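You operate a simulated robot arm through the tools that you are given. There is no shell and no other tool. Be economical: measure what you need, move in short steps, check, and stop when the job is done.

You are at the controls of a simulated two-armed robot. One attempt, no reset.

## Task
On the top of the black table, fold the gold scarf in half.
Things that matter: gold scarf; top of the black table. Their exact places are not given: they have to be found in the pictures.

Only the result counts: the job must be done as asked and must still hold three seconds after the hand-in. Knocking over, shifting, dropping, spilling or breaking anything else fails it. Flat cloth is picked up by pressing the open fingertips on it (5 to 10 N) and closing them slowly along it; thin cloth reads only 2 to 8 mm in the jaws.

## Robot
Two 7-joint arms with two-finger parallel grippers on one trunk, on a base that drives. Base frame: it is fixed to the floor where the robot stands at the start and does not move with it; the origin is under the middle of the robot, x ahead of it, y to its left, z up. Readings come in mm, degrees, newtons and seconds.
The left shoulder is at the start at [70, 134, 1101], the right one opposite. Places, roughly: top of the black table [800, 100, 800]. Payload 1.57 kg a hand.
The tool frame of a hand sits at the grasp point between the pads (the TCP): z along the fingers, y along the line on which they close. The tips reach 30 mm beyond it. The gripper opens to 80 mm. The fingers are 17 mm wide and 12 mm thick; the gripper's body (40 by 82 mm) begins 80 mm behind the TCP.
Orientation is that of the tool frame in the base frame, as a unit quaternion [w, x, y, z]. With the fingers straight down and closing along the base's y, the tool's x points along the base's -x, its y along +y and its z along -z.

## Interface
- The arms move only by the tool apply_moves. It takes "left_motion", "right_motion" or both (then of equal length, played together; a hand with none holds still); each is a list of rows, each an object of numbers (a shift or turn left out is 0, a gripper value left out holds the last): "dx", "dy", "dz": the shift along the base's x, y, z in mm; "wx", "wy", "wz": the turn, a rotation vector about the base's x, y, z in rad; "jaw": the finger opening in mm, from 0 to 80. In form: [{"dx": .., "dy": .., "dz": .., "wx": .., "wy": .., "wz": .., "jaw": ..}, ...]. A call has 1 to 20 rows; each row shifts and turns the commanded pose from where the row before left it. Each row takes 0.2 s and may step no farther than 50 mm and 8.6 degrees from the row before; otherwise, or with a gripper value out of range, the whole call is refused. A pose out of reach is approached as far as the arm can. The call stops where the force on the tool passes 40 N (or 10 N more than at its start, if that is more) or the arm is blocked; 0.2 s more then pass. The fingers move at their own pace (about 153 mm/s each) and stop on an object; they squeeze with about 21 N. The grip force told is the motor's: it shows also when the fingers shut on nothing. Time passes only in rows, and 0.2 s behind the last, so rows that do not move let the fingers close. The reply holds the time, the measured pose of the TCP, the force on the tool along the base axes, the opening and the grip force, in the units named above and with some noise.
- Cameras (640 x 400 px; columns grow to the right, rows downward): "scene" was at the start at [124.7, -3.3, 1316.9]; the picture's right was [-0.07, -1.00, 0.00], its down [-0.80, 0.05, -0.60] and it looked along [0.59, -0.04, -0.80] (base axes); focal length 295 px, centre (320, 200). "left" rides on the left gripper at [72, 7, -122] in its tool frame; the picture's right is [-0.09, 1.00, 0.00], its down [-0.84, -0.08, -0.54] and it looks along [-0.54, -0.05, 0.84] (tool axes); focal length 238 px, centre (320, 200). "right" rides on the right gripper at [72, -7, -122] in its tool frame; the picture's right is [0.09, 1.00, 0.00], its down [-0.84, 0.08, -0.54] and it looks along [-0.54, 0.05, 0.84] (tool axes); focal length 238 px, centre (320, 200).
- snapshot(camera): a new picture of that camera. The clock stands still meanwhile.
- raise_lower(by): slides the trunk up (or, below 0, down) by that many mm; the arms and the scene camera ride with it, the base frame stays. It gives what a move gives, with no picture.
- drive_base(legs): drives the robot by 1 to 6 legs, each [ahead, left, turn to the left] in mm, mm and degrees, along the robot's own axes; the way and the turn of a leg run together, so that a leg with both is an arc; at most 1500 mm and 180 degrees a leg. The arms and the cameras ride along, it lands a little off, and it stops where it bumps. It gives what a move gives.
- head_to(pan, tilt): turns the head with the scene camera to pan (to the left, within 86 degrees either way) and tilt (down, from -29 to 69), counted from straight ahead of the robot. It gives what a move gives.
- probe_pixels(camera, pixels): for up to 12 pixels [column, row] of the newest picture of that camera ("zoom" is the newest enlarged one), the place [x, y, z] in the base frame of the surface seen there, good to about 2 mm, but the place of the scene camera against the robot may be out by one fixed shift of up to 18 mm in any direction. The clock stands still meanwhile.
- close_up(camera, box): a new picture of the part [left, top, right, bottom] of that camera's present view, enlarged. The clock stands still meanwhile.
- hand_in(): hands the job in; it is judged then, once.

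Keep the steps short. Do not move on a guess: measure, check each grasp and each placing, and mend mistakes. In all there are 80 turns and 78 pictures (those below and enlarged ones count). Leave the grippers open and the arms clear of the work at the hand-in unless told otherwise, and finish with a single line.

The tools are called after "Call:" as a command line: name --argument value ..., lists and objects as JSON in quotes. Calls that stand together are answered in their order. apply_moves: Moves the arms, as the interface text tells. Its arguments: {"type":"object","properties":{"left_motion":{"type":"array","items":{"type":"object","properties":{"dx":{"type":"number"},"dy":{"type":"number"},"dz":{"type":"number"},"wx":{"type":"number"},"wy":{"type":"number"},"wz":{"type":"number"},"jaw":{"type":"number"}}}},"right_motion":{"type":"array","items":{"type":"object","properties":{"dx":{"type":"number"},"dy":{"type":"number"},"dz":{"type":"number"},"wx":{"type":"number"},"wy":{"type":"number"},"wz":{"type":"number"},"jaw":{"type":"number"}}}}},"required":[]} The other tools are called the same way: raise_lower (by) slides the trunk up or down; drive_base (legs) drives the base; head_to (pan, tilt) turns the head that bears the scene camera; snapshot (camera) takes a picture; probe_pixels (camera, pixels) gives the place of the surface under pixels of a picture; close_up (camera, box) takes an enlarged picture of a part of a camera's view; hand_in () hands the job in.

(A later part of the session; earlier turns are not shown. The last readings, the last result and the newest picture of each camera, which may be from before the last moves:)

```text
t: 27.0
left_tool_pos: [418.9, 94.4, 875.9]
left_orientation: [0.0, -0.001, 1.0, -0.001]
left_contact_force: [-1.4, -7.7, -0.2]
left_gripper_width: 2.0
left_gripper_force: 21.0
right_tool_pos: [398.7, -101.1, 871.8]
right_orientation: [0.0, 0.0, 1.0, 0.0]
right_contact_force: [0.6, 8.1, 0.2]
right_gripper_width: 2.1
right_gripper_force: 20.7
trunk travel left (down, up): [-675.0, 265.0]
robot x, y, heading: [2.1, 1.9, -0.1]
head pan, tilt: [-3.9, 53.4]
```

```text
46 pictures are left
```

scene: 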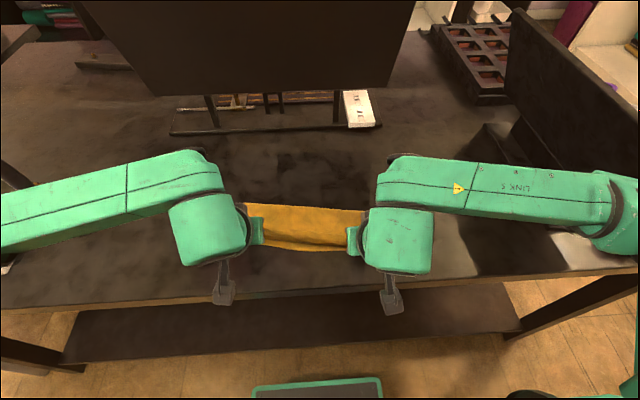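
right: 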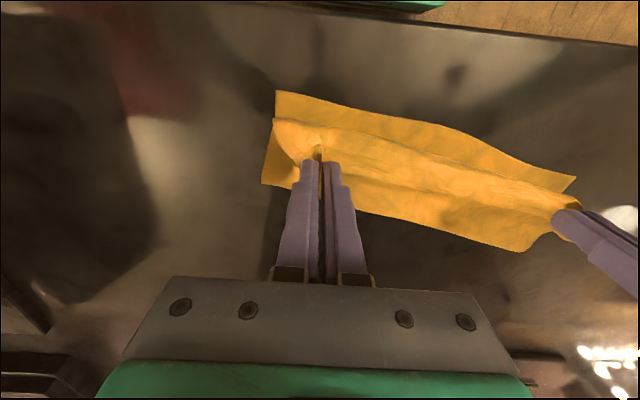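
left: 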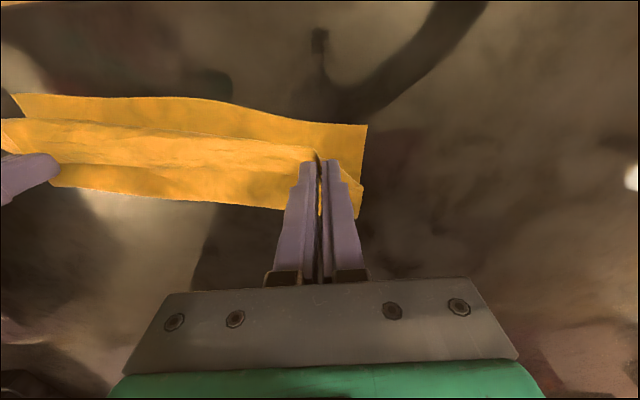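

Both hold, but the edge is tight (8 N). I ease the hands 4 mm toward each other and lift 25 mm more.

Call:
apply_moves --left_motion '[{"dy": -2}, {"dy": -2}, {"dz": 8}, {"dz": 8}, {"dz": 8}, {}]' --right_motion '[{"dy": 2}, {"dy": 2}, {"dz": 8}, {"dz": 8}, {"dz": 8}, {}]'

Call:
close_up --camera "left" --box '[0, 60, 400, 300]'

Call:
close_up --camera "right" --box '[230, 60, 630, 300]'

Call:
close_up --camera "scene" --box '[210, 150, 410, 280]'

```text
t: 28.4
left_tool_pos: [419.0, 89.6, 898.6]
left_orientation: [0.0, 0.0, 1.0, 0.0]
left_contact_force: [1.3, -0.3, 1.4]
left_gripper_width: 2.3
left_gripper_force: 20.5
right_tool_pos: [397.8, -98.1, 897.3]
right_orientation: [0.0, 0.002, 1.0, 0.002]
right_contact_force: [0.2, -0.3, 0.1]
right_gripper_width: 1.8
right_gripper_force: 20.3
trunk travel left (down, up): [-675.0, 265.0]
robot x, y, heading: [2.3, 0.0, -0.2]
head pan, tilt: [-3.9, 53.4]
```

```text
1.60 times, centred on (200, 180) of left
```

zoom: 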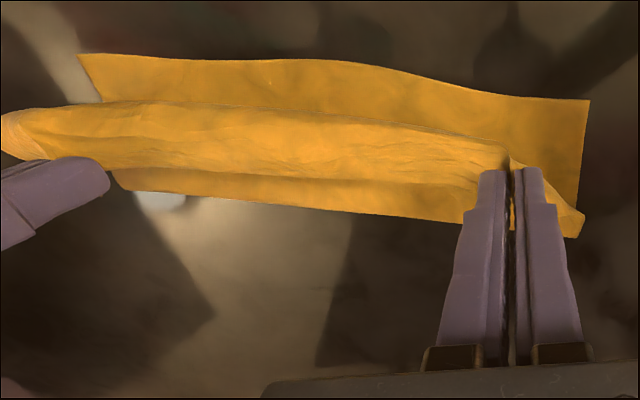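

```text
1.60 times, centred on (430, 180) of right
```

zoom: 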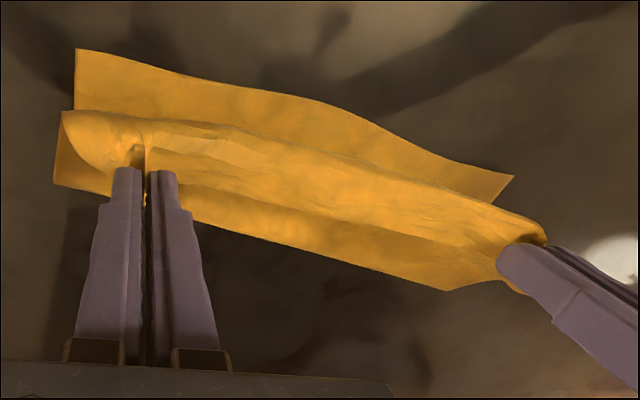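

```text
3.08 times, centred on (310, 215) of scene
```

zoom: 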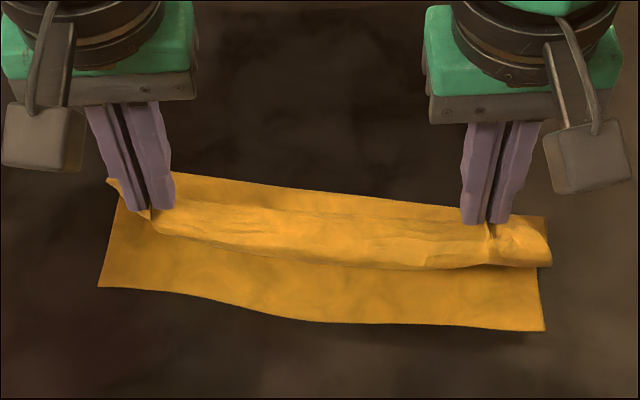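

The hem's free edge is in the jaws, and the old crease hangs as a bulge. Lifting higher should pull it straight.

Call:
apply_moves --left_motion '[{"dx": 5, "dz": 8}, {"dx": 5, "dz": 8}, {"dx": 5, "dz": 8}, {"dx": 3, "dz": 8}, {}, {}]' --right_motion '[{"dx": 5, "dz": 8}, {"dx": 5, "dz": 8}, {"dx": 5, "dz": 8}, {"dx": 3, "dz": 8}, {}, {}]'

Call:
close_up --camera "left" --box '[0, 60, 400, 300]'

Call:
close_up --camera "right" --box '[230, 60, 630, 300]'

Call:
close_up --camera "scene" --box '[210, 150, 410, 280]'

```text
t: 29.8
left_tool_pos: [437.5, 87.8, 931.5]
left_orientation: [0.0, -0.001, 1.0, 0.0]
left_contact_force: [-0.7, 0.8, 0.4]
left_gripper_width: 2.2
left_gripper_force: 21.5
right_tool_pos: [415.0, -99.3, 928.8]
right_orientation: [-0.001, 0.001, 1.0, 0.001]
right_contact_force: [-0.3, 0.3, 0.4]
right_gripper_width: 1.7
right_gripper_force: 21.4
trunk travel left (down, up): [-675.0, 265.0]
robot x, y, heading: [0.2, 2.4, -0.1]
head pan, tilt: [-3.9, 53.4]
```

```text
1.60 times, centred on (200, 180) of left
```

zoom: 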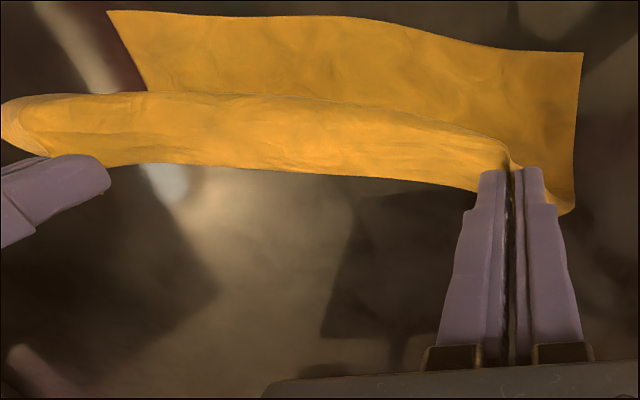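

```text
1.60 times, centred on (430, 180) of right
```

zoom: 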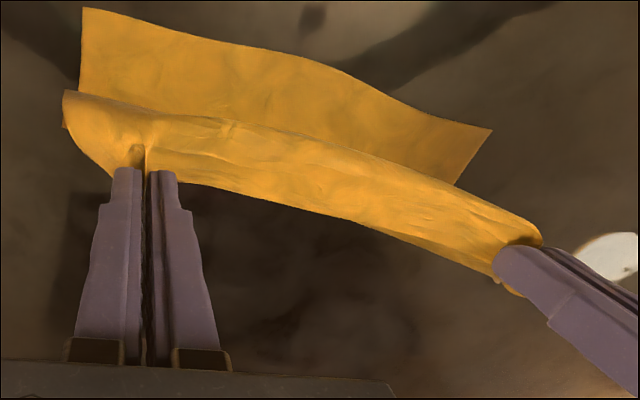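

```text
3.08 times, centred on (310, 215) of scene
```

zoom: 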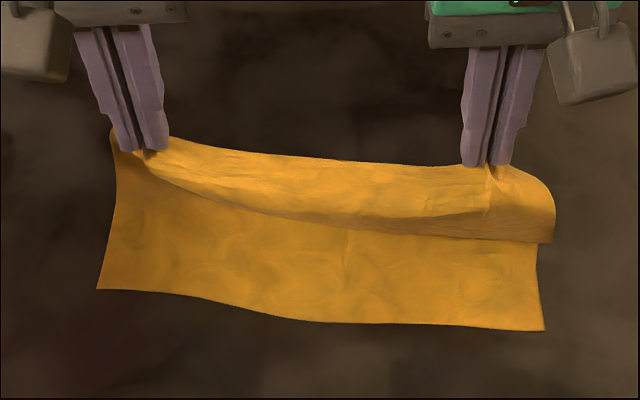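

Now a flap hangs on the near side of the jaws, seemingly the free edge itself (corner near (550,242) of the enlarged view). I measure it.

Call:
probe_pixels --camera "zoom" --pixels '[[546, 240], [546, 215], [520, 180], [450, 235], [450, 215], [450, 175], [340, 224], [340, 200], [340, 165], [230, 200], [230, 160], [170, 175]]'

Call:
close_up --camera "scene" --box '[340, 190, 400, 235]'

```text
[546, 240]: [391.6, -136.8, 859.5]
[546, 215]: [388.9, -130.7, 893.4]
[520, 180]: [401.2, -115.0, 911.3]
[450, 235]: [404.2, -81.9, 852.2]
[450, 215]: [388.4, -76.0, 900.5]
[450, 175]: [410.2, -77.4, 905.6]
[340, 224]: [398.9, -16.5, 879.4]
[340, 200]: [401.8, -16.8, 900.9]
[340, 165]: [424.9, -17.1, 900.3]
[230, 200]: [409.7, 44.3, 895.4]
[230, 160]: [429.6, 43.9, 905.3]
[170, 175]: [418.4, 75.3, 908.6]
```

```text
8.89 times, centred on (370, 212) of scene
```

zoom: 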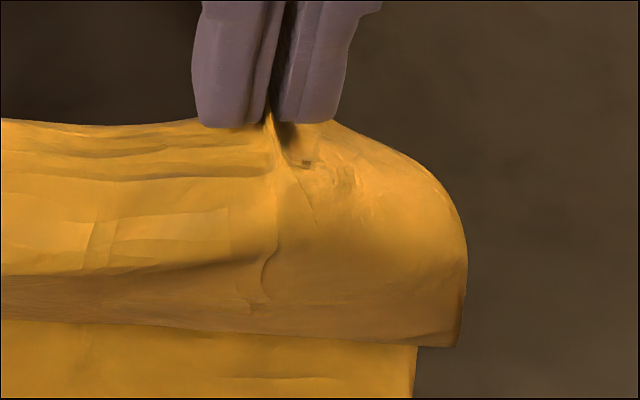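

Still unclear whether this is a hanging hem or a slack loop. I raise 40 mm more, moving forward a bit, and look again.

Call:
apply_moves --left_motion '[{"dx": 5, "dz": 8}, {"dx": 5, "dz": 8}, {"dx": 5, "dz": 8}, {"dx": 5, "dz": 8}, {"dx": 5, "dz": 8}, {}, {}]' --right_motion '[{"dx": 5, "dz": 8}, {"dx": 5, "dz": 8}, {"dx": 5, "dz": 8}, {"dx": 5, "dz": 8}, {"dx": 5, "dz": 8}, {}, {}]'

Call:
close_up --camera "left" --box '[0, 0, 480, 300]'

Call:
close_up --camera "scene" --box '[210, 150, 410, 280]'

```text
t: 31.4
left_tool_pos: [461.2, 87.6, 971.5]
left_orientation: [0.0, -0.001, 1.0, -0.001]
left_contact_force: [1.0, -0.8, -0.7]
left_gripper_width: 2.1
left_gripper_force: 20.7
right_tool_pos: [440.0, -97.2, 969.0]
right_orientation: [0.001, 0.002, 1.0, 0.001]
right_contact_force: [0.3, -0.3, -0.7]
right_gripper_width: 2.1
right_gripper_force: 20.6
trunk travel left (down, up): [-675.0, 265.0]
robot x, y, heading: [-1.5, -2.0, -0.0]
head pan, tilt: [-3.9, 53.4]
```

```text
1.33 times, centred on (240, 150) of left
```

zoom: 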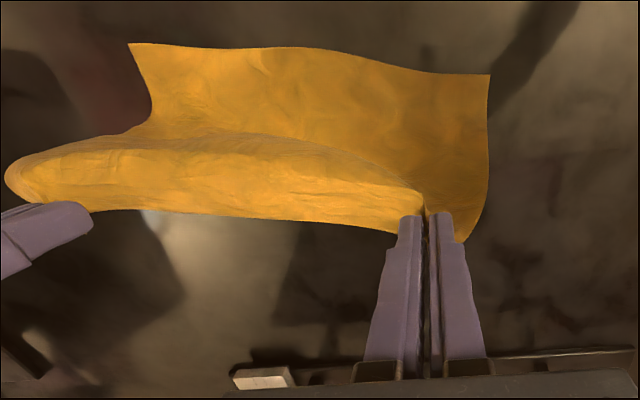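

```text
3.08 times, centred on (310, 215) of scene
```

zoom: 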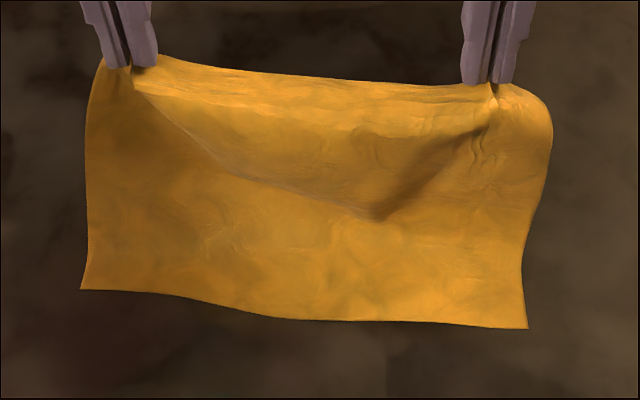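

Now the old crease is pulled out: the sheet runs straight from table to jaws. I measure the near edge and how far the free edge sticks out past the jaws.

Call:
snapshot --camera "right"

Call:
snapshot --camera "left"

Call:
probe_pixels --camera "left" --pixels '[[100, 35], [180, 39], [230, 38], [280, 46], [330, 57], [365, 58], [360, 120], [250, 165], [150, 158], [280, 168]]'

Call:
close_up --camera "left" --box '[260, 120, 380, 195]'

Call:
close_up --camera "right" --box '[260, 120, 380, 195]'

```text
36 pictures are left
```

right: 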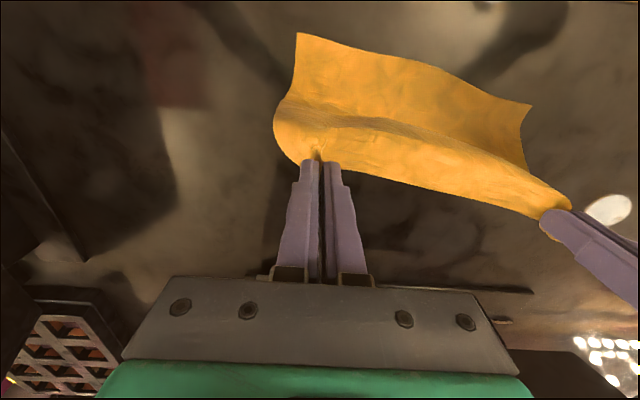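

```text
35 pictures are left
```

left: 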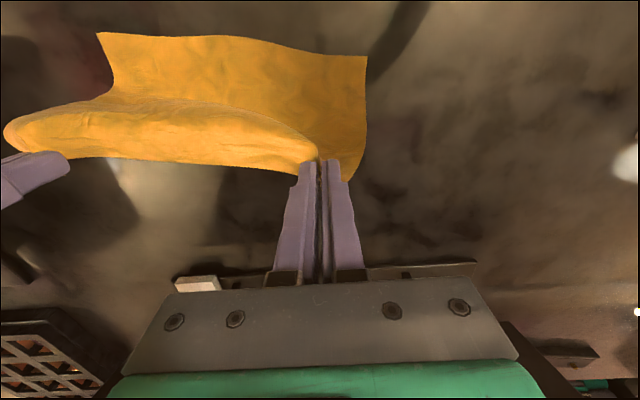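

```text
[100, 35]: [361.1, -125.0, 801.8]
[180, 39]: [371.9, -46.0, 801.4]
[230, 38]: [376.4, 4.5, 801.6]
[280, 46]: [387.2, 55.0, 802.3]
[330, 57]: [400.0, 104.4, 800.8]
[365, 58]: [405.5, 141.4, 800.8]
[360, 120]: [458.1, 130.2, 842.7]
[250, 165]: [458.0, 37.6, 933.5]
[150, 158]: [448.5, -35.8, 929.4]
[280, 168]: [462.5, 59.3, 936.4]
```

```text
5.33 times, centred on (320, 158) of left
```

zoom: 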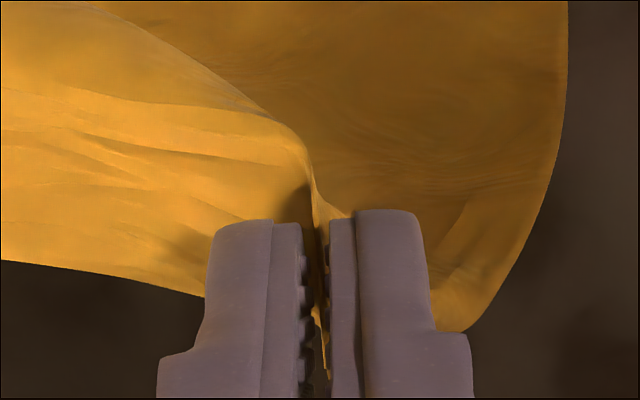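

```text
5.33 times, centred on (320, 158) of right
```

zoom: 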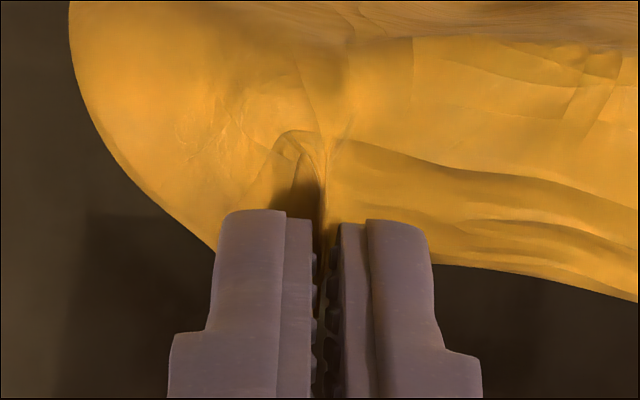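

The free edge sits right at the jaws now, so no more hem. The earlier roll came from landing slack, so this time I bring it down taut and outside the arc, tilting to 45°. First part of the path:

Call:
apply_moves --left_motion '[{"dx": -6.8, "dz": -7.6, "dy": 0.25, "wy": -0.0436}, {"dx": -6.8, "dz": -7.6, "dy": 0.25, "wy": -0.0436}, {"dx": -7.3, "dz": -6.7, "dy": 0.25, "wy": -0.0436}, {"dx": -7.3, "dz": -6.7, "dy": 0.25, "wy": -0.0436}, {"dx": -7.8, "dz": -7.3, "dy": 0.25, "wy": -0.0436}, {"dx": -7.8, "dz": -7.3, "dy": 0.25, "wy": -0.0436}, {"dx": -7.8, "dz": -8.4, "dy": 0.25, "wy": -0.0436}, {"dx": -7.8, "dz": -8.4, "dy": 0.25, "wy": -0.0436}, {"dx": -7.2, "dz": -9.5, "dy": 0.25, "wy": -0.0436}, {"dx": -7.2, "dz": -9.5, "dy": 0.25, "wy": -0.0436}, {}]' --right_motion '[{"dx": -7.5, "dz": -7.6, "wy": -0.0436}, {"dx": -7.5, "dz": -7.6, "wy": -0.0436}, {"dx": -8, "dz": -6.7, "wy": -0.0436}, {"dx": -8, "dz": -6.7, "wy": -0.0436}, {"dx": -8.5, "dz": -7.3, "wy": -0.0436}, {"dx": -8.5, "dz": -7.3, "wy": -0.0436}, {"dx": -8.5, "dz": -8.4, "wy": -0.0436}, {"dx": -8.5, "dz": -8.4, "wy": -0.0436}, {"dx": -7.9, "dz": -9.5, "wy": -0.0436}, {"dx": -7.9, "dz": -9.5, "wy": -0.0436}, {}]'

Call:
snapshot --camera "left"

Call:
snapshot --camera "right"

```text
t: 33.8
left_tool_pos: [388.3, 91.6, 894.3]
left_orientation: [0.216, 0.0, 0.976, -0.001]
left_contact_force: [-1.3, -3.0, -0.3]
left_gripper_width: 2.4
left_gripper_force: 20.9
right_tool_pos: [359.0, -98.6, 887.4]
right_orientation: [0.217, 0.002, 0.976, 0.001]
right_contact_force: [0.9, 2.5, -0.2]
right_gripper_width: 1.7
right_gripper_force: 20.6
trunk travel left (down, up): [-675.0, 265.0]
robot x, y, heading: [1.8, 1.7, -0.1]
head pan, tilt: [-3.9, 53.4]
```

```text
32 pictures are left
```

left: 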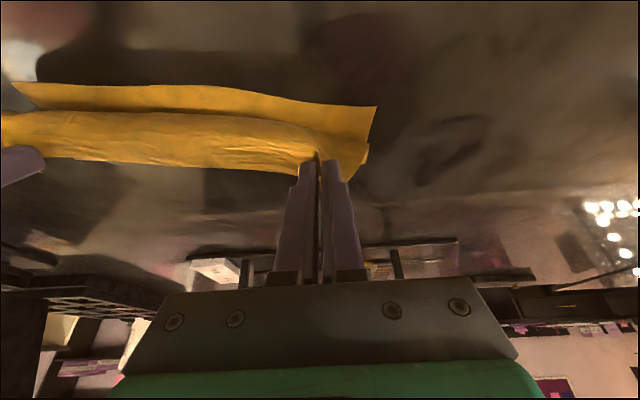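

```text
31 pictures are left
```

right: 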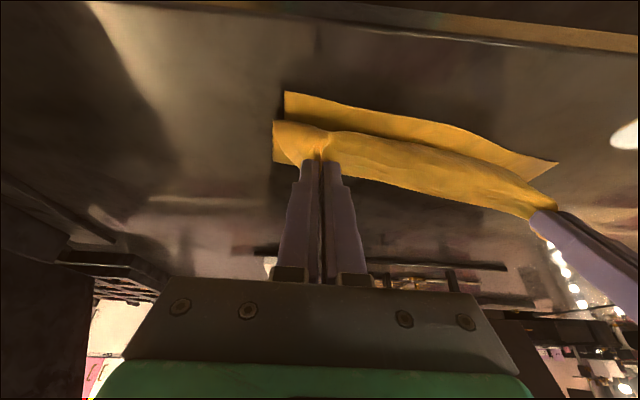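

The sheet still bulges ahead of the jaws. I pull further toward the robot at this height to take out the slack, and look.

Call:
apply_moves --left_motion '[{"dx": -5.5, "dz": -3, "wy": -0.0436}, {"dx": -5.5, "dz": -3, "wy": -0.0436}, {"dx": -5.5, "dz": -3, "wy": -0.0436}, {"dx": -5.5, "dz": -3, "wy": -0.0436}, {"dx": -5.5, "dz": -3, "wy": -0.0436}, {"dx": -5.5, "dz": -3, "wy": -0.0436}, {"dx": -5.5, "dz": -3, "wy": -0.0436}, {"dx": -5.5, "dz": -3, "wy": -0.0436}, {}]' --right_motion '[{"dx": -5.5, "dz": -2.2, "wy": -0.0436}, {"dx": -5.5, "dz": -2.2, "wy": -0.0436}, {"dx": -5.5, "dz": -2.2, "wy": -0.0436}, {"dx": -5.5, "dz": -2.2, "wy": -0.0436}, {"dx": -5.5, "dz": -2.2, "wy": -0.0436}, {"dx": -5.5, "dz": -2.2, "wy": -0.0436}, {"dx": -5.5, "dz": -2.2, "wy": -0.0436}, {"dx": -5.5, "dz": -2.2, "wy": -0.0436}, {}]'

Call:
snapshot --camera "left"

Call:
snapshot --camera "right"

```text
t: 35.8
left_tool_pos: [348.1, 74.7, 876.3]
left_orientation: [0.35, 0.011, 0.936, -0.02]
left_contact_force: [0.0, -0.7, 0.3]
left_gripper_width: 2.2
left_gripper_force: 21.5
left hand out of reach, approached as far as the arm can: row 7, 8
right_tool_pos: [336.7, -85.6, 884.4]
right_orientation: [0.29, -0.012, 0.957, 0.015]
right_contact_force: [0.4, 0.0, 0.4]
right_gripper_width: 2.0
right_gripper_force: 21.0
right hand out of reach, approached as far as the arm can: row 4, 5, 6, 7, 8
trunk travel left (down, up): [-675.0, 265.0]
robot x, y, heading: [-2.2, 3.5, 0.4]
head pan, tilt: [-3.9, 53.4]
```

```text
30 pictures are left
```

left: 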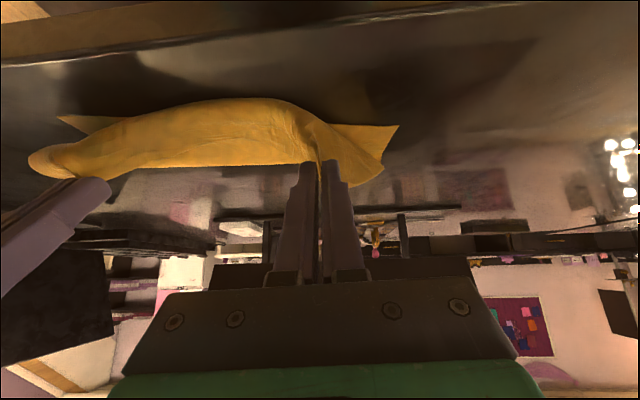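

```text
29 pictures are left
```

right: 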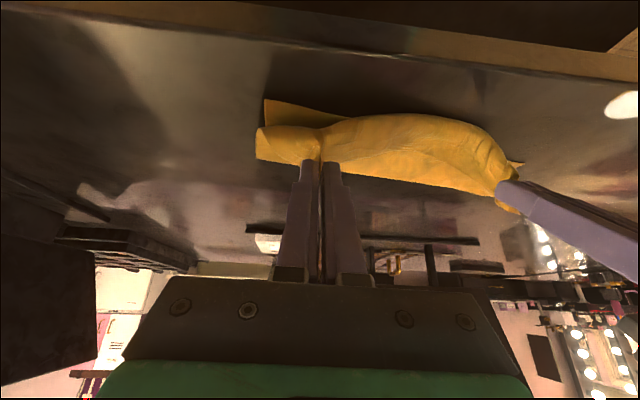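

Out of reach here, and the jaw direction itself makes the edge roll. Better plan: unfold flat again, then regrip the far edge with jaws closing along x (edge standing up between fingers), so it can roll over cleanly. First I undo the tilt by reversing the last moves.

Call:
apply_moves --left_motion '[{"dx": 5.5, "dz": 3, "wy": 0.0436}, {"dx": 5.5, "dz": 3, "wy": 0.0436}, {"dx": 5.5, "dz": 3, "wy": 0.0436}, {"dx": 5.5, "dz": 3, "wy": 0.0436}, {"dx": 5.5, "dz": 3, "wy": 0.0436}, {"dx": 5.5, "dz": 3, "wy": 0.0436}, {"dx": 5.5, "dz": 3, "wy": 0.0436}, {"dx": 5.5, "dz": 3, "wy": 0.0436}, {}]' --right_motion '[{"dx": 5.5, "dz": 2.2, "wy": 0.0436}, {"dx": 5.5, "dz": 2.2, "wy": 0.0436}, {"dx": 5.5, "dz": 2.2, "wy": 0.0436}, {"dx": 5.5, "dz": 2.2, "wy": 0.0436}, {"dx": 5.5, "dz": 2.2, "wy": 0.0436}, {"dx": 5.5, "dz": 2.2, "wy": 0.0436}, {"dx": 5.5, "dz": 2.2, "wy": 0.0436}, {"dx": 5.5, "dz": 2.2, "wy": 0.0436}, {}]'

```text
t: 37.8
left_tool_pos: [392.2, 74.6, 900.5]
left_orientation: [0.182, 0.007, 0.983, -0.022]
left_contact_force: [-0.3, 0.1, -0.5]
left_gripper_width: 2.4
left_gripper_force: 21.5
right_tool_pos: [381.0, -86.3, 900.6]
right_orientation: [0.141, -0.01, 0.99, 0.017]
right_contact_force: [0.7, 0.6, -0.1]
right_gripper_width: 2.0
right_gripper_force: 21.0
trunk travel left (down, up): [-675.0, 265.0]
robot x, y, heading: [-4.7, 1.6, -0.1]
head pan, tilt: [-3.9, 53.4]
```

Commands restart from the measured pose, good. Now I level the hands, swing the edge back forward and lay it flat at the far side.

Call:
apply_moves --left_motion '[{"dx": 14.5, "dy": 0.4, "dz": 10, "wy": 0.0366, "wx": 0.011, "wz": 0.0035}, {"dx": 14.5, "dy": 0.4, "dz": 10, "wy": 0.0366, "wx": 0.011, "wz": 0.0035}, {"dx": 14.5, "dy": 0.4, "dz": 10, "wy": 0.0366, "wx": 0.011, "wz": 0.0035}, {"dx": 14.5, "dy": 0.4, "dz": 5, "wy": 0.0366, "wx": 0.011, "wz": 0.0035}, {"dx": 14.5, "dy": 0.4, "wy": 0.0366}, {"dx": 14.5, "dy": 0.4, "dz": -5, "wy": 0.0366}, {"dx": 14.5, "dy": 0.4, "dz": -8, "wy": 0.0366}, {"dx": 14.5, "dy": 0.4, "dz": -10, "wy": 0.0366}, {"dx": 14.5, "dy": 0.4, "dz": -12, "wy": 0.0366}, {"dx": 14.5, "dy": 0.4, "dz": -14, "wy": 0.0366}, {"dx": 14.5, "dy": 0.4, "dz": -14}, {"dx": 14.5, "dy": 0.4, "dz": -14}, {"dx": 14.5, "dy": 0.4, "dz": -12}, {"dx": 14.5, "dy": 0.4, "dz": -9}, {}]' --right_motion '[{"dx": 13.3, "dy": -1.4, "dz": 10, "wy": 0.0283, "wx": -0.0085, "wz": -0.005}, {"dx": 13.3, "dy": -1.4, "dz": 10, "wy": 0.0283, "wx": -0.0085, "wz": -0.005}, {"dx": 13.3, "dy": -1.4, "dz": 10, "wy": 0.0283, "wx": -0.0085, "wz": -0.005}, {"dx": 13.3, "dy": -1.4, "dz": 5, "wy": 0.0283, "wx": -0.0085, "wz": -0.005}, {"dx": 13.3, "dy": -1.4, "wy": 0.0283}, {"dx": 13.3, "dy": -1.4, "dz": -5, "wy": 0.0283}, {"dx": 13.3, "dy": -1.4, "dz": -8, "wy": 0.0283}, {"dx": 13.3, "dy": -1.4, "dz": -10, "wy": 0.0283}, {"dx": 13.3, "dy": -1.4, "dz": -12, "wy": 0.0283}, {"dx": 13.3, "dy": -1.4, "dz": -14, "wy": 0.0283}, {"dx": 13.3, "dy": -1.4, "dz": -14}, {"dx": 13.3, "dy": -1.4, "dz": -14}, {"dx": 13.3, "dy": -1.4, "dz": -12}, {"dx": 13.3, "dy": -1.4, "dz": -9}, {}]'

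Call:
snapshot --camera "scene"

```text
t: 41.0
left_tool_pos: [592.8, 80.9, 836.0]
left_orientation: [0.0, 0.001, 1.0, 0.0]
left_contact_force: [0.0, 0.2, -0.8]
left_gripper_width: 2.4
left_gripper_force: 20.7
left hand out of reach, approached as far as the arm can: row 14
right_tool_pos: [569.3, -104.7, 835.2]
right_orientation: [0.001, -0.002, 1.0, -0.001]
right_contact_force: [0.4, 0.1, -0.1]
right_gripper_width: 2.0
right_gripper_force: 21.2
trunk travel left (down, up): [-675.0, 265.0]
robot x, y, heading: [-2.0, -1.8, 0.1]
head pan, tilt: [-3.9, 53.4]
```

```text
28 pictures are left
```

scene: 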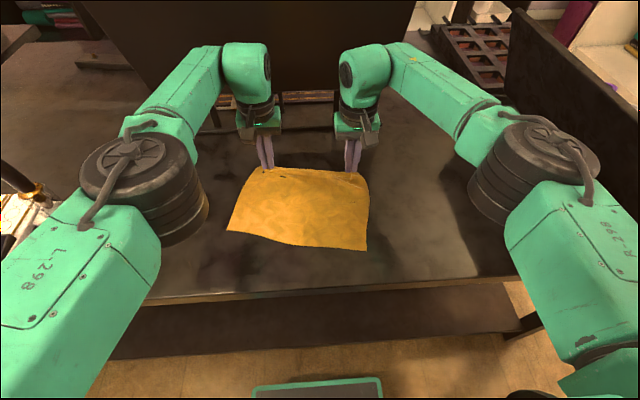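

The scarf is flat again. I lower 3 mm, release, lift and step the hands back and apart to see it all.

Call:
apply_moves --left_motion '[{"dx": -2, "dz": -2}, {"jaw": 10}, {"jaw": 20}, {}, {"dz": 15}, {"dz": 25}, {"dx": -20, "dz": 25}, {"dx": -30, "dz": 20}, {}]' --right_motion '[{"dz": -2}, {"jaw": 10}, {"jaw": 20}, {}, {"dz": 15}, {"dz": 25}, {"dx": -20, "dz": 25}, {"dx": -30, "dz": 20}, {}]'

Call:
snapshot --camera "left"

Call:
snapshot --camera "right"

```text
t: 43.0
left_tool_pos: [542.2, 77.3, 921.0]
left_orientation: [-0.001, 0.002, 1.0, 0.001]
left_contact_force: [0.1, 1.3, 0.6]
left_gripper_width: 20.1
left_gripper_force: 0.0
right_tool_pos: [518.1, -104.6, 919.8]
right_orientation: [0.001, -0.001, 1.0, 0.0]
right_contact_force: [0.1, -0.6, 0.4]
right_gripper_width: 20.2
right_gripper_force: 0.0
trunk travel left (down, up): [-675.0, 265.0]
robot x, y, heading: [-2.3, -1.2, -0.1]
head pan, tilt: [-3.9, 53.4]
```

```text
27 pictures are left
```

left: 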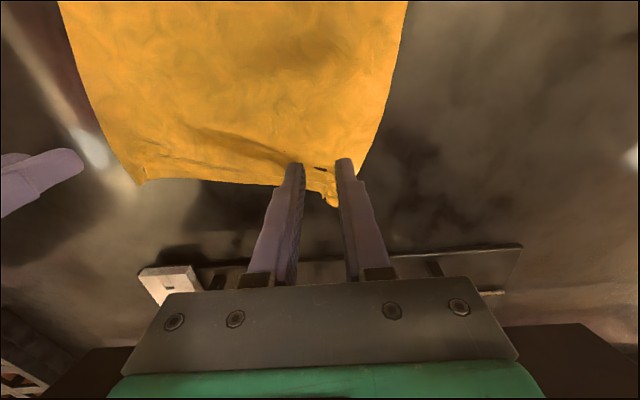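

```text
26 pictures are left
```

right: 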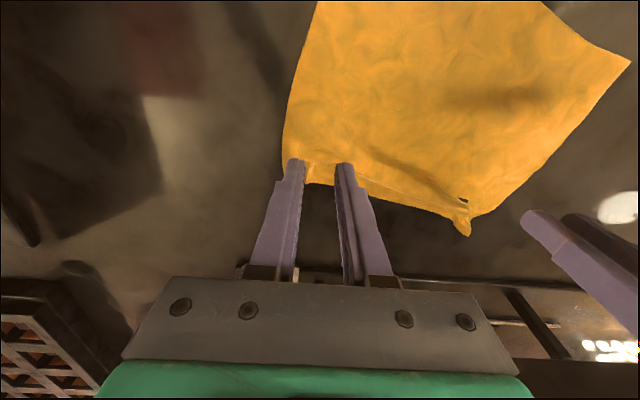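

Let me measure the edges now, and turn the hands 90° at a safe height, pulling back a bit.

Call:
probe_pixels --camera "left" --pixels '[[147, 181], [180, 176], [220, 180], [260, 184], [290, 186], [318, 178], [330, 203], [352, 178], [375, 120], [320, 168]]'

Call:
probe_pixels --camera "right" --pixels '[[284, 145], [310, 182], [330, 183], [380, 198], [420, 207], [450, 215], [466, 232], [462, 203], [475, 214], [626, 61], [312, 165], [350, 170]]'

Call:
apply_moves --left_motion '[{"dz": 5, "wz": -0.143}, {"wz": -0.143}, {"wz": -0.143}, {"wz": -0.143}, {"wz": -0.143}, {"wz": -0.143}, {"wz": -0.143}, {"wz": -0.143}, {"wz": -0.143}, {"wz": -0.143}, {"wz": -0.141}, {}]' --right_motion '[{"dz": 5, "wz": 0.143}, {"wz": 0.143}, {"wz": 0.143}, {"wz": 0.143}, {"wz": 0.143}, {"wz": 0.143}, {"wz": 0.143}, {"wz": 0.143}, {"wz": 0.143}, {"wz": 0.143}, {"wz": 0.141}, {}]'

```text
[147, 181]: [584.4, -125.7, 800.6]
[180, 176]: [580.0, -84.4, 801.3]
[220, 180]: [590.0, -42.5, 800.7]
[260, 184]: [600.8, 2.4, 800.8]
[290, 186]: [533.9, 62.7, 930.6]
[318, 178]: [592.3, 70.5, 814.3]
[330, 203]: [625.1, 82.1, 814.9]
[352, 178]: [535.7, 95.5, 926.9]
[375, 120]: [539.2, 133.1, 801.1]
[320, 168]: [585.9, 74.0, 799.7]
```

```text
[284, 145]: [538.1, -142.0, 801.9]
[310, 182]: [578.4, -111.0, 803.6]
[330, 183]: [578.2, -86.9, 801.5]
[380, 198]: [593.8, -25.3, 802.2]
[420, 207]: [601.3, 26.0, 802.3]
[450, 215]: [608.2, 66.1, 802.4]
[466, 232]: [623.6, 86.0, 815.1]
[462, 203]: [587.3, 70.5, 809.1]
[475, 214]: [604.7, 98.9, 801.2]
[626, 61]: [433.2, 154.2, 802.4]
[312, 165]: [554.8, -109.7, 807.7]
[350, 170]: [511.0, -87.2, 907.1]
```

```text
t: 45.6
left_tool_pos: [487.4, 90.5, 896.0]
left_orientation: [-0.001, 0.284, 0.959, 0.0]
left_contact_force: [-0.6, -0.4, -0.5]
left_gripper_width: 20.0
left_gripper_force: 0.0
left hand out of reach, approached as far as the arm can: row 4, 5, 6, 7, 8, 9, 10, 11
right_tool_pos: [517.8, -106.4, 925.7]
right_orientation: [0.0, -0.237, 0.971, 0.0]
right_contact_force: [-0.7, -0.4, 0.1]
right_gripper_width: 19.9
right_gripper_force: 0.2
right hand out of reach, approached as far as the arm can: row 4, 5, 6, 7, 8, 9, 10, 11
trunk travel left (down, up): [-675.0, 265.0]
robot x, y, heading: [-3.1, 2.6, -0.1]
head pan, tilt: [-3.9, 53.4]
```

This direction stops at ~30°. Mirrored limits suggest the other way is free; I spread the hands apart and try it.

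Call:
apply_moves --left_motion '[{"dy": 10, "dz": 10, "wz": 0.135}, {"dy": 10, "dz": 10, "wz": 0.135}, {"dy": 10, "wz": 0.135}, {"dy": 10, "wz": 0.135}, {"dy": 10, "wz": 0.135}, {"dy": 10, "wz": 0.135}, {"wz": 0.135}, {"wz": 0.135}, {"wz": 0.135}, {"wz": 0.135}, {"wz": 0.135}, {"wz": 0.135}, {"wz": 0.135}, {"wz": 0.135}, {"wz": 0.135}, {"wz": 0.12}, {}]' --right_motion '[{"dy": -10, "wz": -0.13}, {"dy": -10, "wz": -0.13}, {"dy": -10, "wz": -0.13}, {"dy": -10, "wz": -0.13}, {"dy": -10, "wz": -0.13}, {"dy": -10, "wz": -0.13}, {"wz": -0.13}, {"wz": -0.13}, {"wz": -0.13}, {"wz": -0.13}, {"wz": -0.13}, {"wz": -0.13}, {"wz": -0.13}, {"wz": -0.13}, {"wz": -0.13}, {"wz": -0.1}, {}]'

Call:
snapshot --camera "scene"

```text
t: 49.2
left_tool_pos: [488.8, 152.6, 916.4]
left_orientation: [-0.001, -0.706, 0.708, 0.001]
left_contact_force: [-1.0, 0.1, 0.7]
left_gripper_width: 20.2
left_gripper_force: 0.1
right_tool_pos: [516.5, -166.5, 926.9]
right_orientation: [0.0, 0.708, 0.706, -0.002]
right_contact_force: [-0.3, -0.6, 0.2]
right_gripper_width: 20.0
right_gripper_force: 0.1
trunk travel left (down, up): [-675.0, 265.0]
robot x, y, heading: [0.5, 0.5, 0.1]
head pan, tilt: [-3.9, 53.4]
```

```text
25 pictures are left
```

scene: 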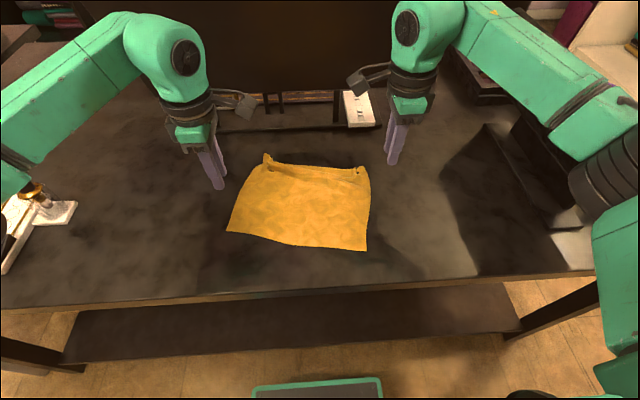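

Turned fine with the cameras facing inward. I look closer at the far edge before regripping.

Call:
close_up --camera "scene" --box '[215, 140, 385, 260]'

Call:
probe_pixels --camera "zoom" --pixels '[[188, 50], [200, 62], [200, 100], [145, 95], [300, 85], [400, 100], [540, 85], [550, 95], [585, 140], [48, 340], [565, 412], [300, 375]]'

```text
3.33 times, centred on (300, 200) of scene
```

zoom: 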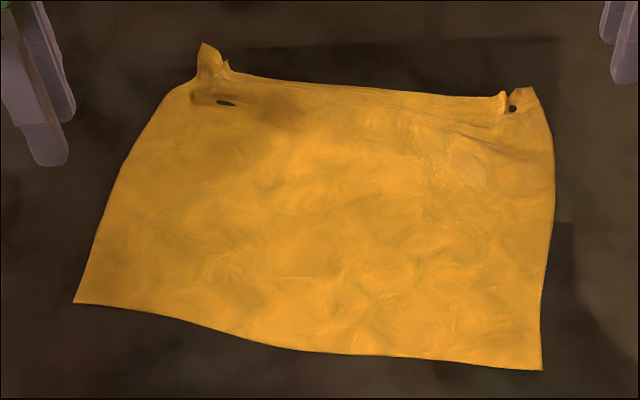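

```text
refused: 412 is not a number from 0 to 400
```

Call:
probe_pixels --camera "zoom" --pixels '[[208, 48], [222, 66], [205, 85], [180, 92], [232, 75], [300, 87], [400, 97], [503, 100], [530, 92], [545, 130], [78, 300], [538, 366]]'

Call:
close_up --camera "scene" --box '[256, 148, 296, 173]'

Call:
close_up --camera "scene" --box '[340, 158, 380, 183]'

```text
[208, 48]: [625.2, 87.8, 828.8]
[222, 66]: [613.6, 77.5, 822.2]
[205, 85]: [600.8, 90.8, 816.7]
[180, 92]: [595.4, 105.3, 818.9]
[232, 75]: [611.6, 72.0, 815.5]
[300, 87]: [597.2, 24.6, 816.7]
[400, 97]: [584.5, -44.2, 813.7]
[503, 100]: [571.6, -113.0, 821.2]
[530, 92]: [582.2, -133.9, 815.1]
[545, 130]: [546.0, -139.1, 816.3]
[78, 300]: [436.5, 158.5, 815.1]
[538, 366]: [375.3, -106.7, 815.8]
```

```text
16.00 times, centred on (276, 160) of scene
```

zoom: 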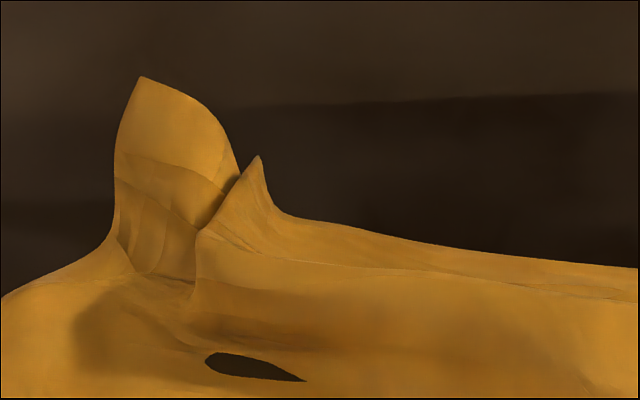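

```text
16.00 times, centred on (360, 170) of scene
```

zoom: 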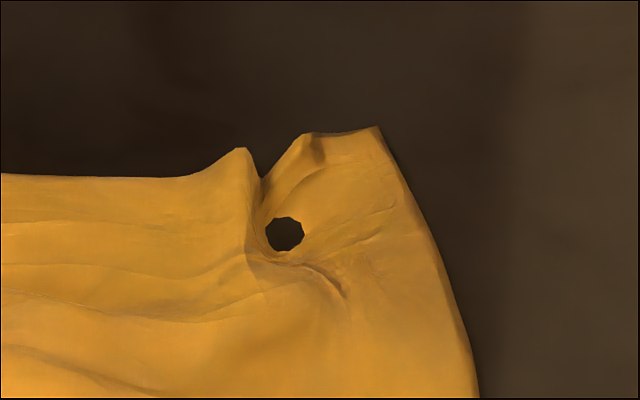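

The near edge is clean and straight; the far corners are puckered. Plan: smooth the far corners by pressing closed fingertips and dragging outward, then fold the clean near edge onto the far edge with this jaw orientation. I need ~50 mm more reach, so I drive ahead a little.

Call:
drive_base --legs '[[50, 0, 0]]'

```text
t: 50.1
left_tool_pos: [537.1, 153.8, 917.1]
left_orientation: [0.0, -0.706, 0.708, 0.0]
left_contact_force: [1.5, 0.5, 0.2]
left_gripper_width: 20.1
left_gripper_force: 0.0
right_tool_pos: [565.6, -164.9, 926.9]
right_orientation: [0.001, 0.707, 0.707, -0.001]
right_contact_force: [-0.3, 0.1, 0.5]
right_gripper_width: 20.2
right_gripper_force: 0.1
trunk travel left (down, up): [-675.0, 265.0]
robot x, y, heading: [50.2, 0.8, -0.1]
head pan, tilt: [-3.9, 53.4]
```

Now to just above the far corners with closed fingers: left (600,102), right (568,-126).

Call:
apply_moves --left_motion '[{"dx": 15.7, "dy": -13, "dz": -10, "jaw": 0}, {"dx": 15.7, "dy": -13, "dz": -17}, {"dx": 15.7, "dy": -13, "dz": -20}, {"dx": 15.7, "dy": -13, "dz": -20}, {"dz": -12}, {}]' --right_motion '[{"dx": 0.6, "dy": 10, "dz": -20, "jaw": 0}, {"dx": 0.6, "dy": 10, "dz": -20}, {"dx": 0.6, "dy": 10, "dz": -20}, {"dx": 0.6, "dy": 9, "dz": -17}, {"dz": -12}, {}]'

Call:
close_up --camera "scene" --box '[220, 130, 400, 243]'

```text
t: 51.5
left_tool_pos: [601.5, 99.0, 837.8]
left_orientation: [-0.001, -0.706, 0.709, 0.0]
left_contact_force: [0.4, 0.8, 0.0]
left_gripper_width: 0.0
left_gripper_force: 21.2
right_tool_pos: [568.3, -126.9, 838.5]
right_orientation: [-0.001, 0.707, 0.707, -0.002]
right_contact_force: [-0.3, -1.1, -0.2]
right_gripper_width: 0.0
right_gripper_force: 20.8
trunk travel left (down, up): [-675.0, 265.0]
robot x, y, heading: [51.7, 0.3, 0.2]
head pan, tilt: [-3.9, 53.4]
```

```text
3.54 times, centred on (310, 186) of scene
```

zoom: 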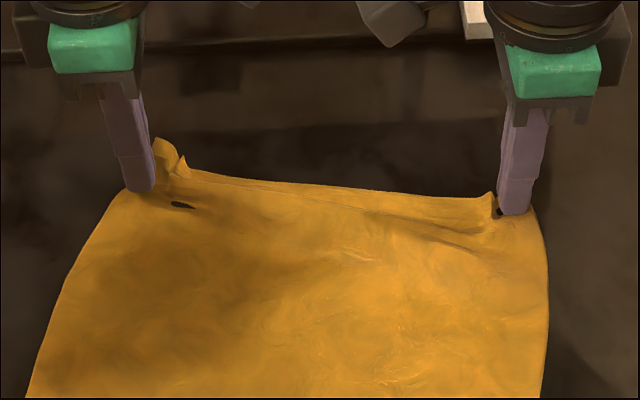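

Tips stand right by the puckers. I lower to light contact.

Call:
apply_moves --left_motion '[{"dy": -2, "dz": -3}, {"dz": -2}, {"dz": -1}, {"dz": -1}, {}]' --right_motion '[{"dz": -3}, {"dz": -2}, {"dz": -1}, {"dz": -1.2}, {}]'

```text
t: 52.7
left_tool_pos: [600.1, 97.0, 830.7]
left_orientation: [-0.001, -0.706, 0.708, 0.0]
left_contact_force: [0.6, 0.1, 7.1]
left_gripper_width: 0.0
left_gripper_force: 21.0
right_tool_pos: [570.0, -129.2, 832.5]
right_orientation: [0.0, 0.707, 0.707, 0.0]
right_contact_force: [-0.1, 0.8, 0.1]
right_gripper_width: 0.0
right_gripper_force: 20.9
trunk travel left (down, up): [-675.0, 265.0]
robot x, y, heading: [48.4, 0.6, 0.0]
head pan, tilt: [-3.9, 53.4]
```

Left presses 7 N. Right needs ~1.5 mm more; then I drag both outward.

Call:
apply_moves --left_motion '[{}, {}, {"dy": 3}, {"dy": 3}, {"dy": 3}, {"dy": 3}, {"dy": 3}, {"dy": 3}, {"dy": 3}, {}]' --right_motion '[{"dz": -1}, {"dz": -0.8}, {"dy": -2.5}, {"dy": -2.5}, {"dy": -2.5}, {"dy": -2.5}, {"dy": -2.5}, {"dy": -2.5}, {}, {}]'

Call:
close_up --camera "scene" --box '[220, 130, 400, 243]'

```text
t: 54.9
left_tool_pos: [599.9, 120.7, 832.7]
left_orientation: [0.0, -0.706, 0.708, -0.001]
left_contact_force: [-0.8, 1.0, 0.5]
left_gripper_width: 0.0
left_gripper_force: 21.1
right_tool_pos: [568.5, -140.3, 831.1]
right_orientation: [0.001, 0.707, 0.708, 0.0]
right_contact_force: [0.3, 2.8, 16.6]
right_gripper_width: 0.0
right_gripper_force: 20.8
trunk travel left (down, up): [-675.0, 265.0]
robot x, y, heading: [53.4, -0.4, -0.1]
head pan, tilt: [-3.9, 53.4]
```

```text
3.54 times, centred on (310, 186) of scene
```

zoom: 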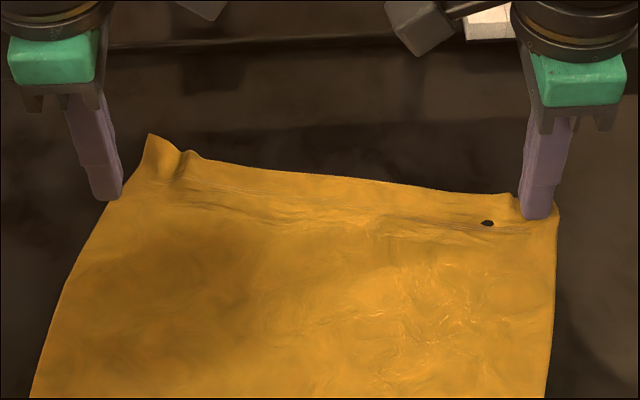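

Much flatter. The left corner needs one more: I lift both, and set the left on the tab nearer the corner.

Call:
probe_pixels --camera "zoom" --pixels '[[151, 138], [165, 155], [185, 158], [170, 180], [130, 190], [192, 155], [555, 205], [510, 198]]'

Call:
apply_moves --left_motion '[{"dz": 8}, {"dz": 8}, {"dx": 5, "dy": -10}, {"dx": 5, "dy": -10}, {}]' --right_motion '[{"dz": 5}, {"dz": 10}, {"dz": 10}, {"dz": 10}, {}]'

```text
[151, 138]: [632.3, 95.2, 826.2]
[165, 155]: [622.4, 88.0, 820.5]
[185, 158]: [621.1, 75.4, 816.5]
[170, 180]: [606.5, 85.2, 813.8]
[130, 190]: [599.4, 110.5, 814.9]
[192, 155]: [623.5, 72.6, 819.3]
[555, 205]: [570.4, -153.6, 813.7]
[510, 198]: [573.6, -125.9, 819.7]
```

```text
t: 56.1
left_tool_pos: [611.4, 100.3, 849.0]
left_orientation: [-0.001, -0.706, 0.708, 0.0]
left_contact_force: [0.6, 0.3, -0.3]
left_gripper_width: 0.0
left_gripper_force: 20.7
right_tool_pos: [570.0, -139.8, 864.1]
right_orientation: [0.0, 0.707, 0.707, -0.002]
right_contact_force: [0.4, -0.7, -1.1]
right_gripper_width: 0.0
right_gripper_force: 20.8
trunk travel left (down, up): [-675.0, 265.0]
robot x, y, heading: [52.2, 1.2, 0.2]
head pan, tilt: [-3.9, 53.4]
```

Left corner tip at (632,95), raised ~12 mm. I press at (618,94) and drag outward, then lift.

Call:
apply_moves --left_motion '[{"dx": 7, "dy": -6}, {"dz": -8}, {"dz": -8}, {"dz": -2.5}, {}, {"dy": 3}, {"dy": 3}, {"dy": 3}, {"dy": 3}, {"dy": 3}, {"dy": 3}, {}, {"dz": 10}, {"dz": 15}, {"dz": 20}, {"dx": -10, "dy": 20, "dz": 20}, {"dx": -20, "dy": 20}, {}]'

Call:
close_up --camera "scene" --box '[215, 140, 391, 250]'

Call:
probe_pixels --camera "zoom" --pixels '[[140, 70], [300, 100]]'

```text
t: 59.9
left_tool_pos: [586.2, 150.2, 892.3]
left_orientation: [-0.001, -0.706, 0.708, 0.0]
left_contact_force: [0.5, -0.2, -0.4]
left_gripper_width: 0.0
left_gripper_force: 21.0
right_tool_pos: [570.0, -140.3, 864.3]
right_orientation: [0.0, 0.707, 0.707, 0.0]
right_contact_force: [0.3, 0.0, 0.3]
right_gripper_width: 0.2
right_gripper_force: 21.0
trunk travel left (down, up): [-675.0, 265.0]
robot x, y, heading: [48.9, 0.3, -0.1]
head pan, tilt: [-3.9, 53.4]
```

```text
3.64 times, centred on (303, 195) of scene
```

zoom: 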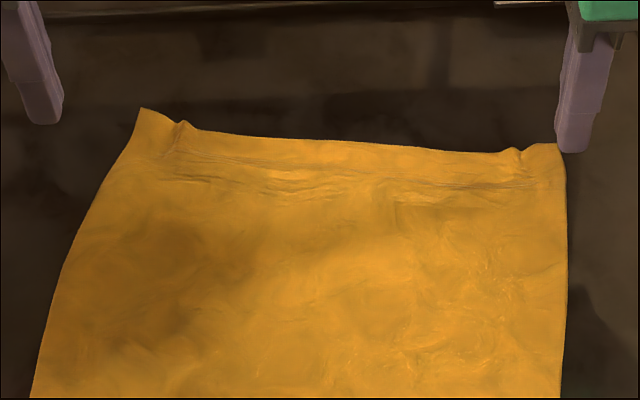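

```text
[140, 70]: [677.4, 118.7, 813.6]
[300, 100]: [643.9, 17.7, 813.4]
```

Good: nearly flat. I probe the far edge, then move the hands to above the near corners.

Call:
probe_pixels --camera "zoom" --pixels '[[142, 111], [170, 124], [230, 136], [300, 141], [380, 148], [450, 153], [510, 154], [560, 148], [566, 220], [80, 240]]'

Call:
apply_moves --left_motion '[{"dx": -20, "jaw": 30}, {"dx": -25}, {"dx": -25}, {"dx": -25}, {"dx": -25, "dy": -2}, {"dx": -15, "dy": -2}, {}]' --right_motion '[{"dx": -20, "dz": 15, "jaw": 30}, {"dx": -30, "dz": 15}, {"dx": -30}, {"dx": -35, "dy": 10}, {"dx": -35, "dy": 15}, {"dx": -35, "dy": 15}, {}]'

Call:
snapshot --camera "scene"

```text
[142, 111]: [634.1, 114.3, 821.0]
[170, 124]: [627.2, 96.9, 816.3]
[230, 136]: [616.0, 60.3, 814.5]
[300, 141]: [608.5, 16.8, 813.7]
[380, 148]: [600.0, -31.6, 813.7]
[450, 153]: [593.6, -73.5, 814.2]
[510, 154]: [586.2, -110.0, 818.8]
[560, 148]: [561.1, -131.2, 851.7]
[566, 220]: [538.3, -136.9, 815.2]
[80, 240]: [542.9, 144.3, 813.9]
```

```text
t: 61.5
left_tool_pos: [454.7, 146.4, 893.2]
left_orientation: [-0.001, -0.707, 0.708, 0.0]
left_contact_force: [-1.1, -0.5, -0.3]
left_gripper_width: 30.0
left_gripper_force: 0.1
right_tool_pos: [386.2, -104.4, 891.7]
right_orientation: [-0.001, 0.707, 0.707, -0.001]
right_contact_force: [-0.3, 0.3, -0.1]
right_gripper_width: 30.1
right_gripper_force: 0.1
trunk travel left (down, up): [-675.0, 265.0]
robot x, y, heading: [49.5, 1.3, 0.5]
head pan, tilt: [-3.9, 53.4]
```

```text
18 pictures are left
```

scene: 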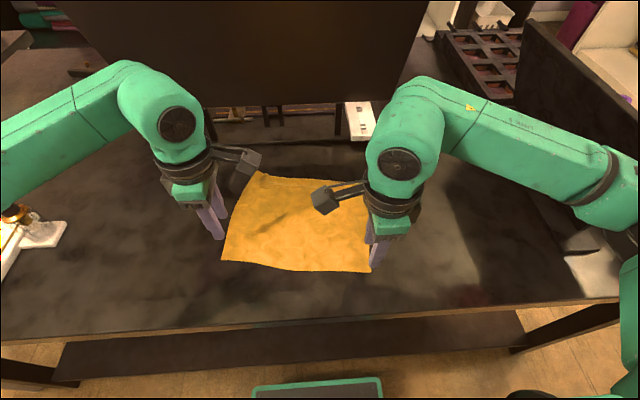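

Call:
probe_pixels --camera "scene" --pixels '[[223, 258], [240, 261], [260, 265], [280, 268], [300, 270], [320, 270], [340, 270], [355, 270], [366, 270], [262, 174], [232, 225]]'

```text
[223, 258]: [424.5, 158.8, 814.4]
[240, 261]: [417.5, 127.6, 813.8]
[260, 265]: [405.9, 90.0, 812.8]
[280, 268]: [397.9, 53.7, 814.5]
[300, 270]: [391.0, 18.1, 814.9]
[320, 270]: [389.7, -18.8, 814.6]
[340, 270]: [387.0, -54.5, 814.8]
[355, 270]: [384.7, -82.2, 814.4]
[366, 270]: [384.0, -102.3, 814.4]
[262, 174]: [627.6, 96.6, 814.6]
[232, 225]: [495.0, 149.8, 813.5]
```

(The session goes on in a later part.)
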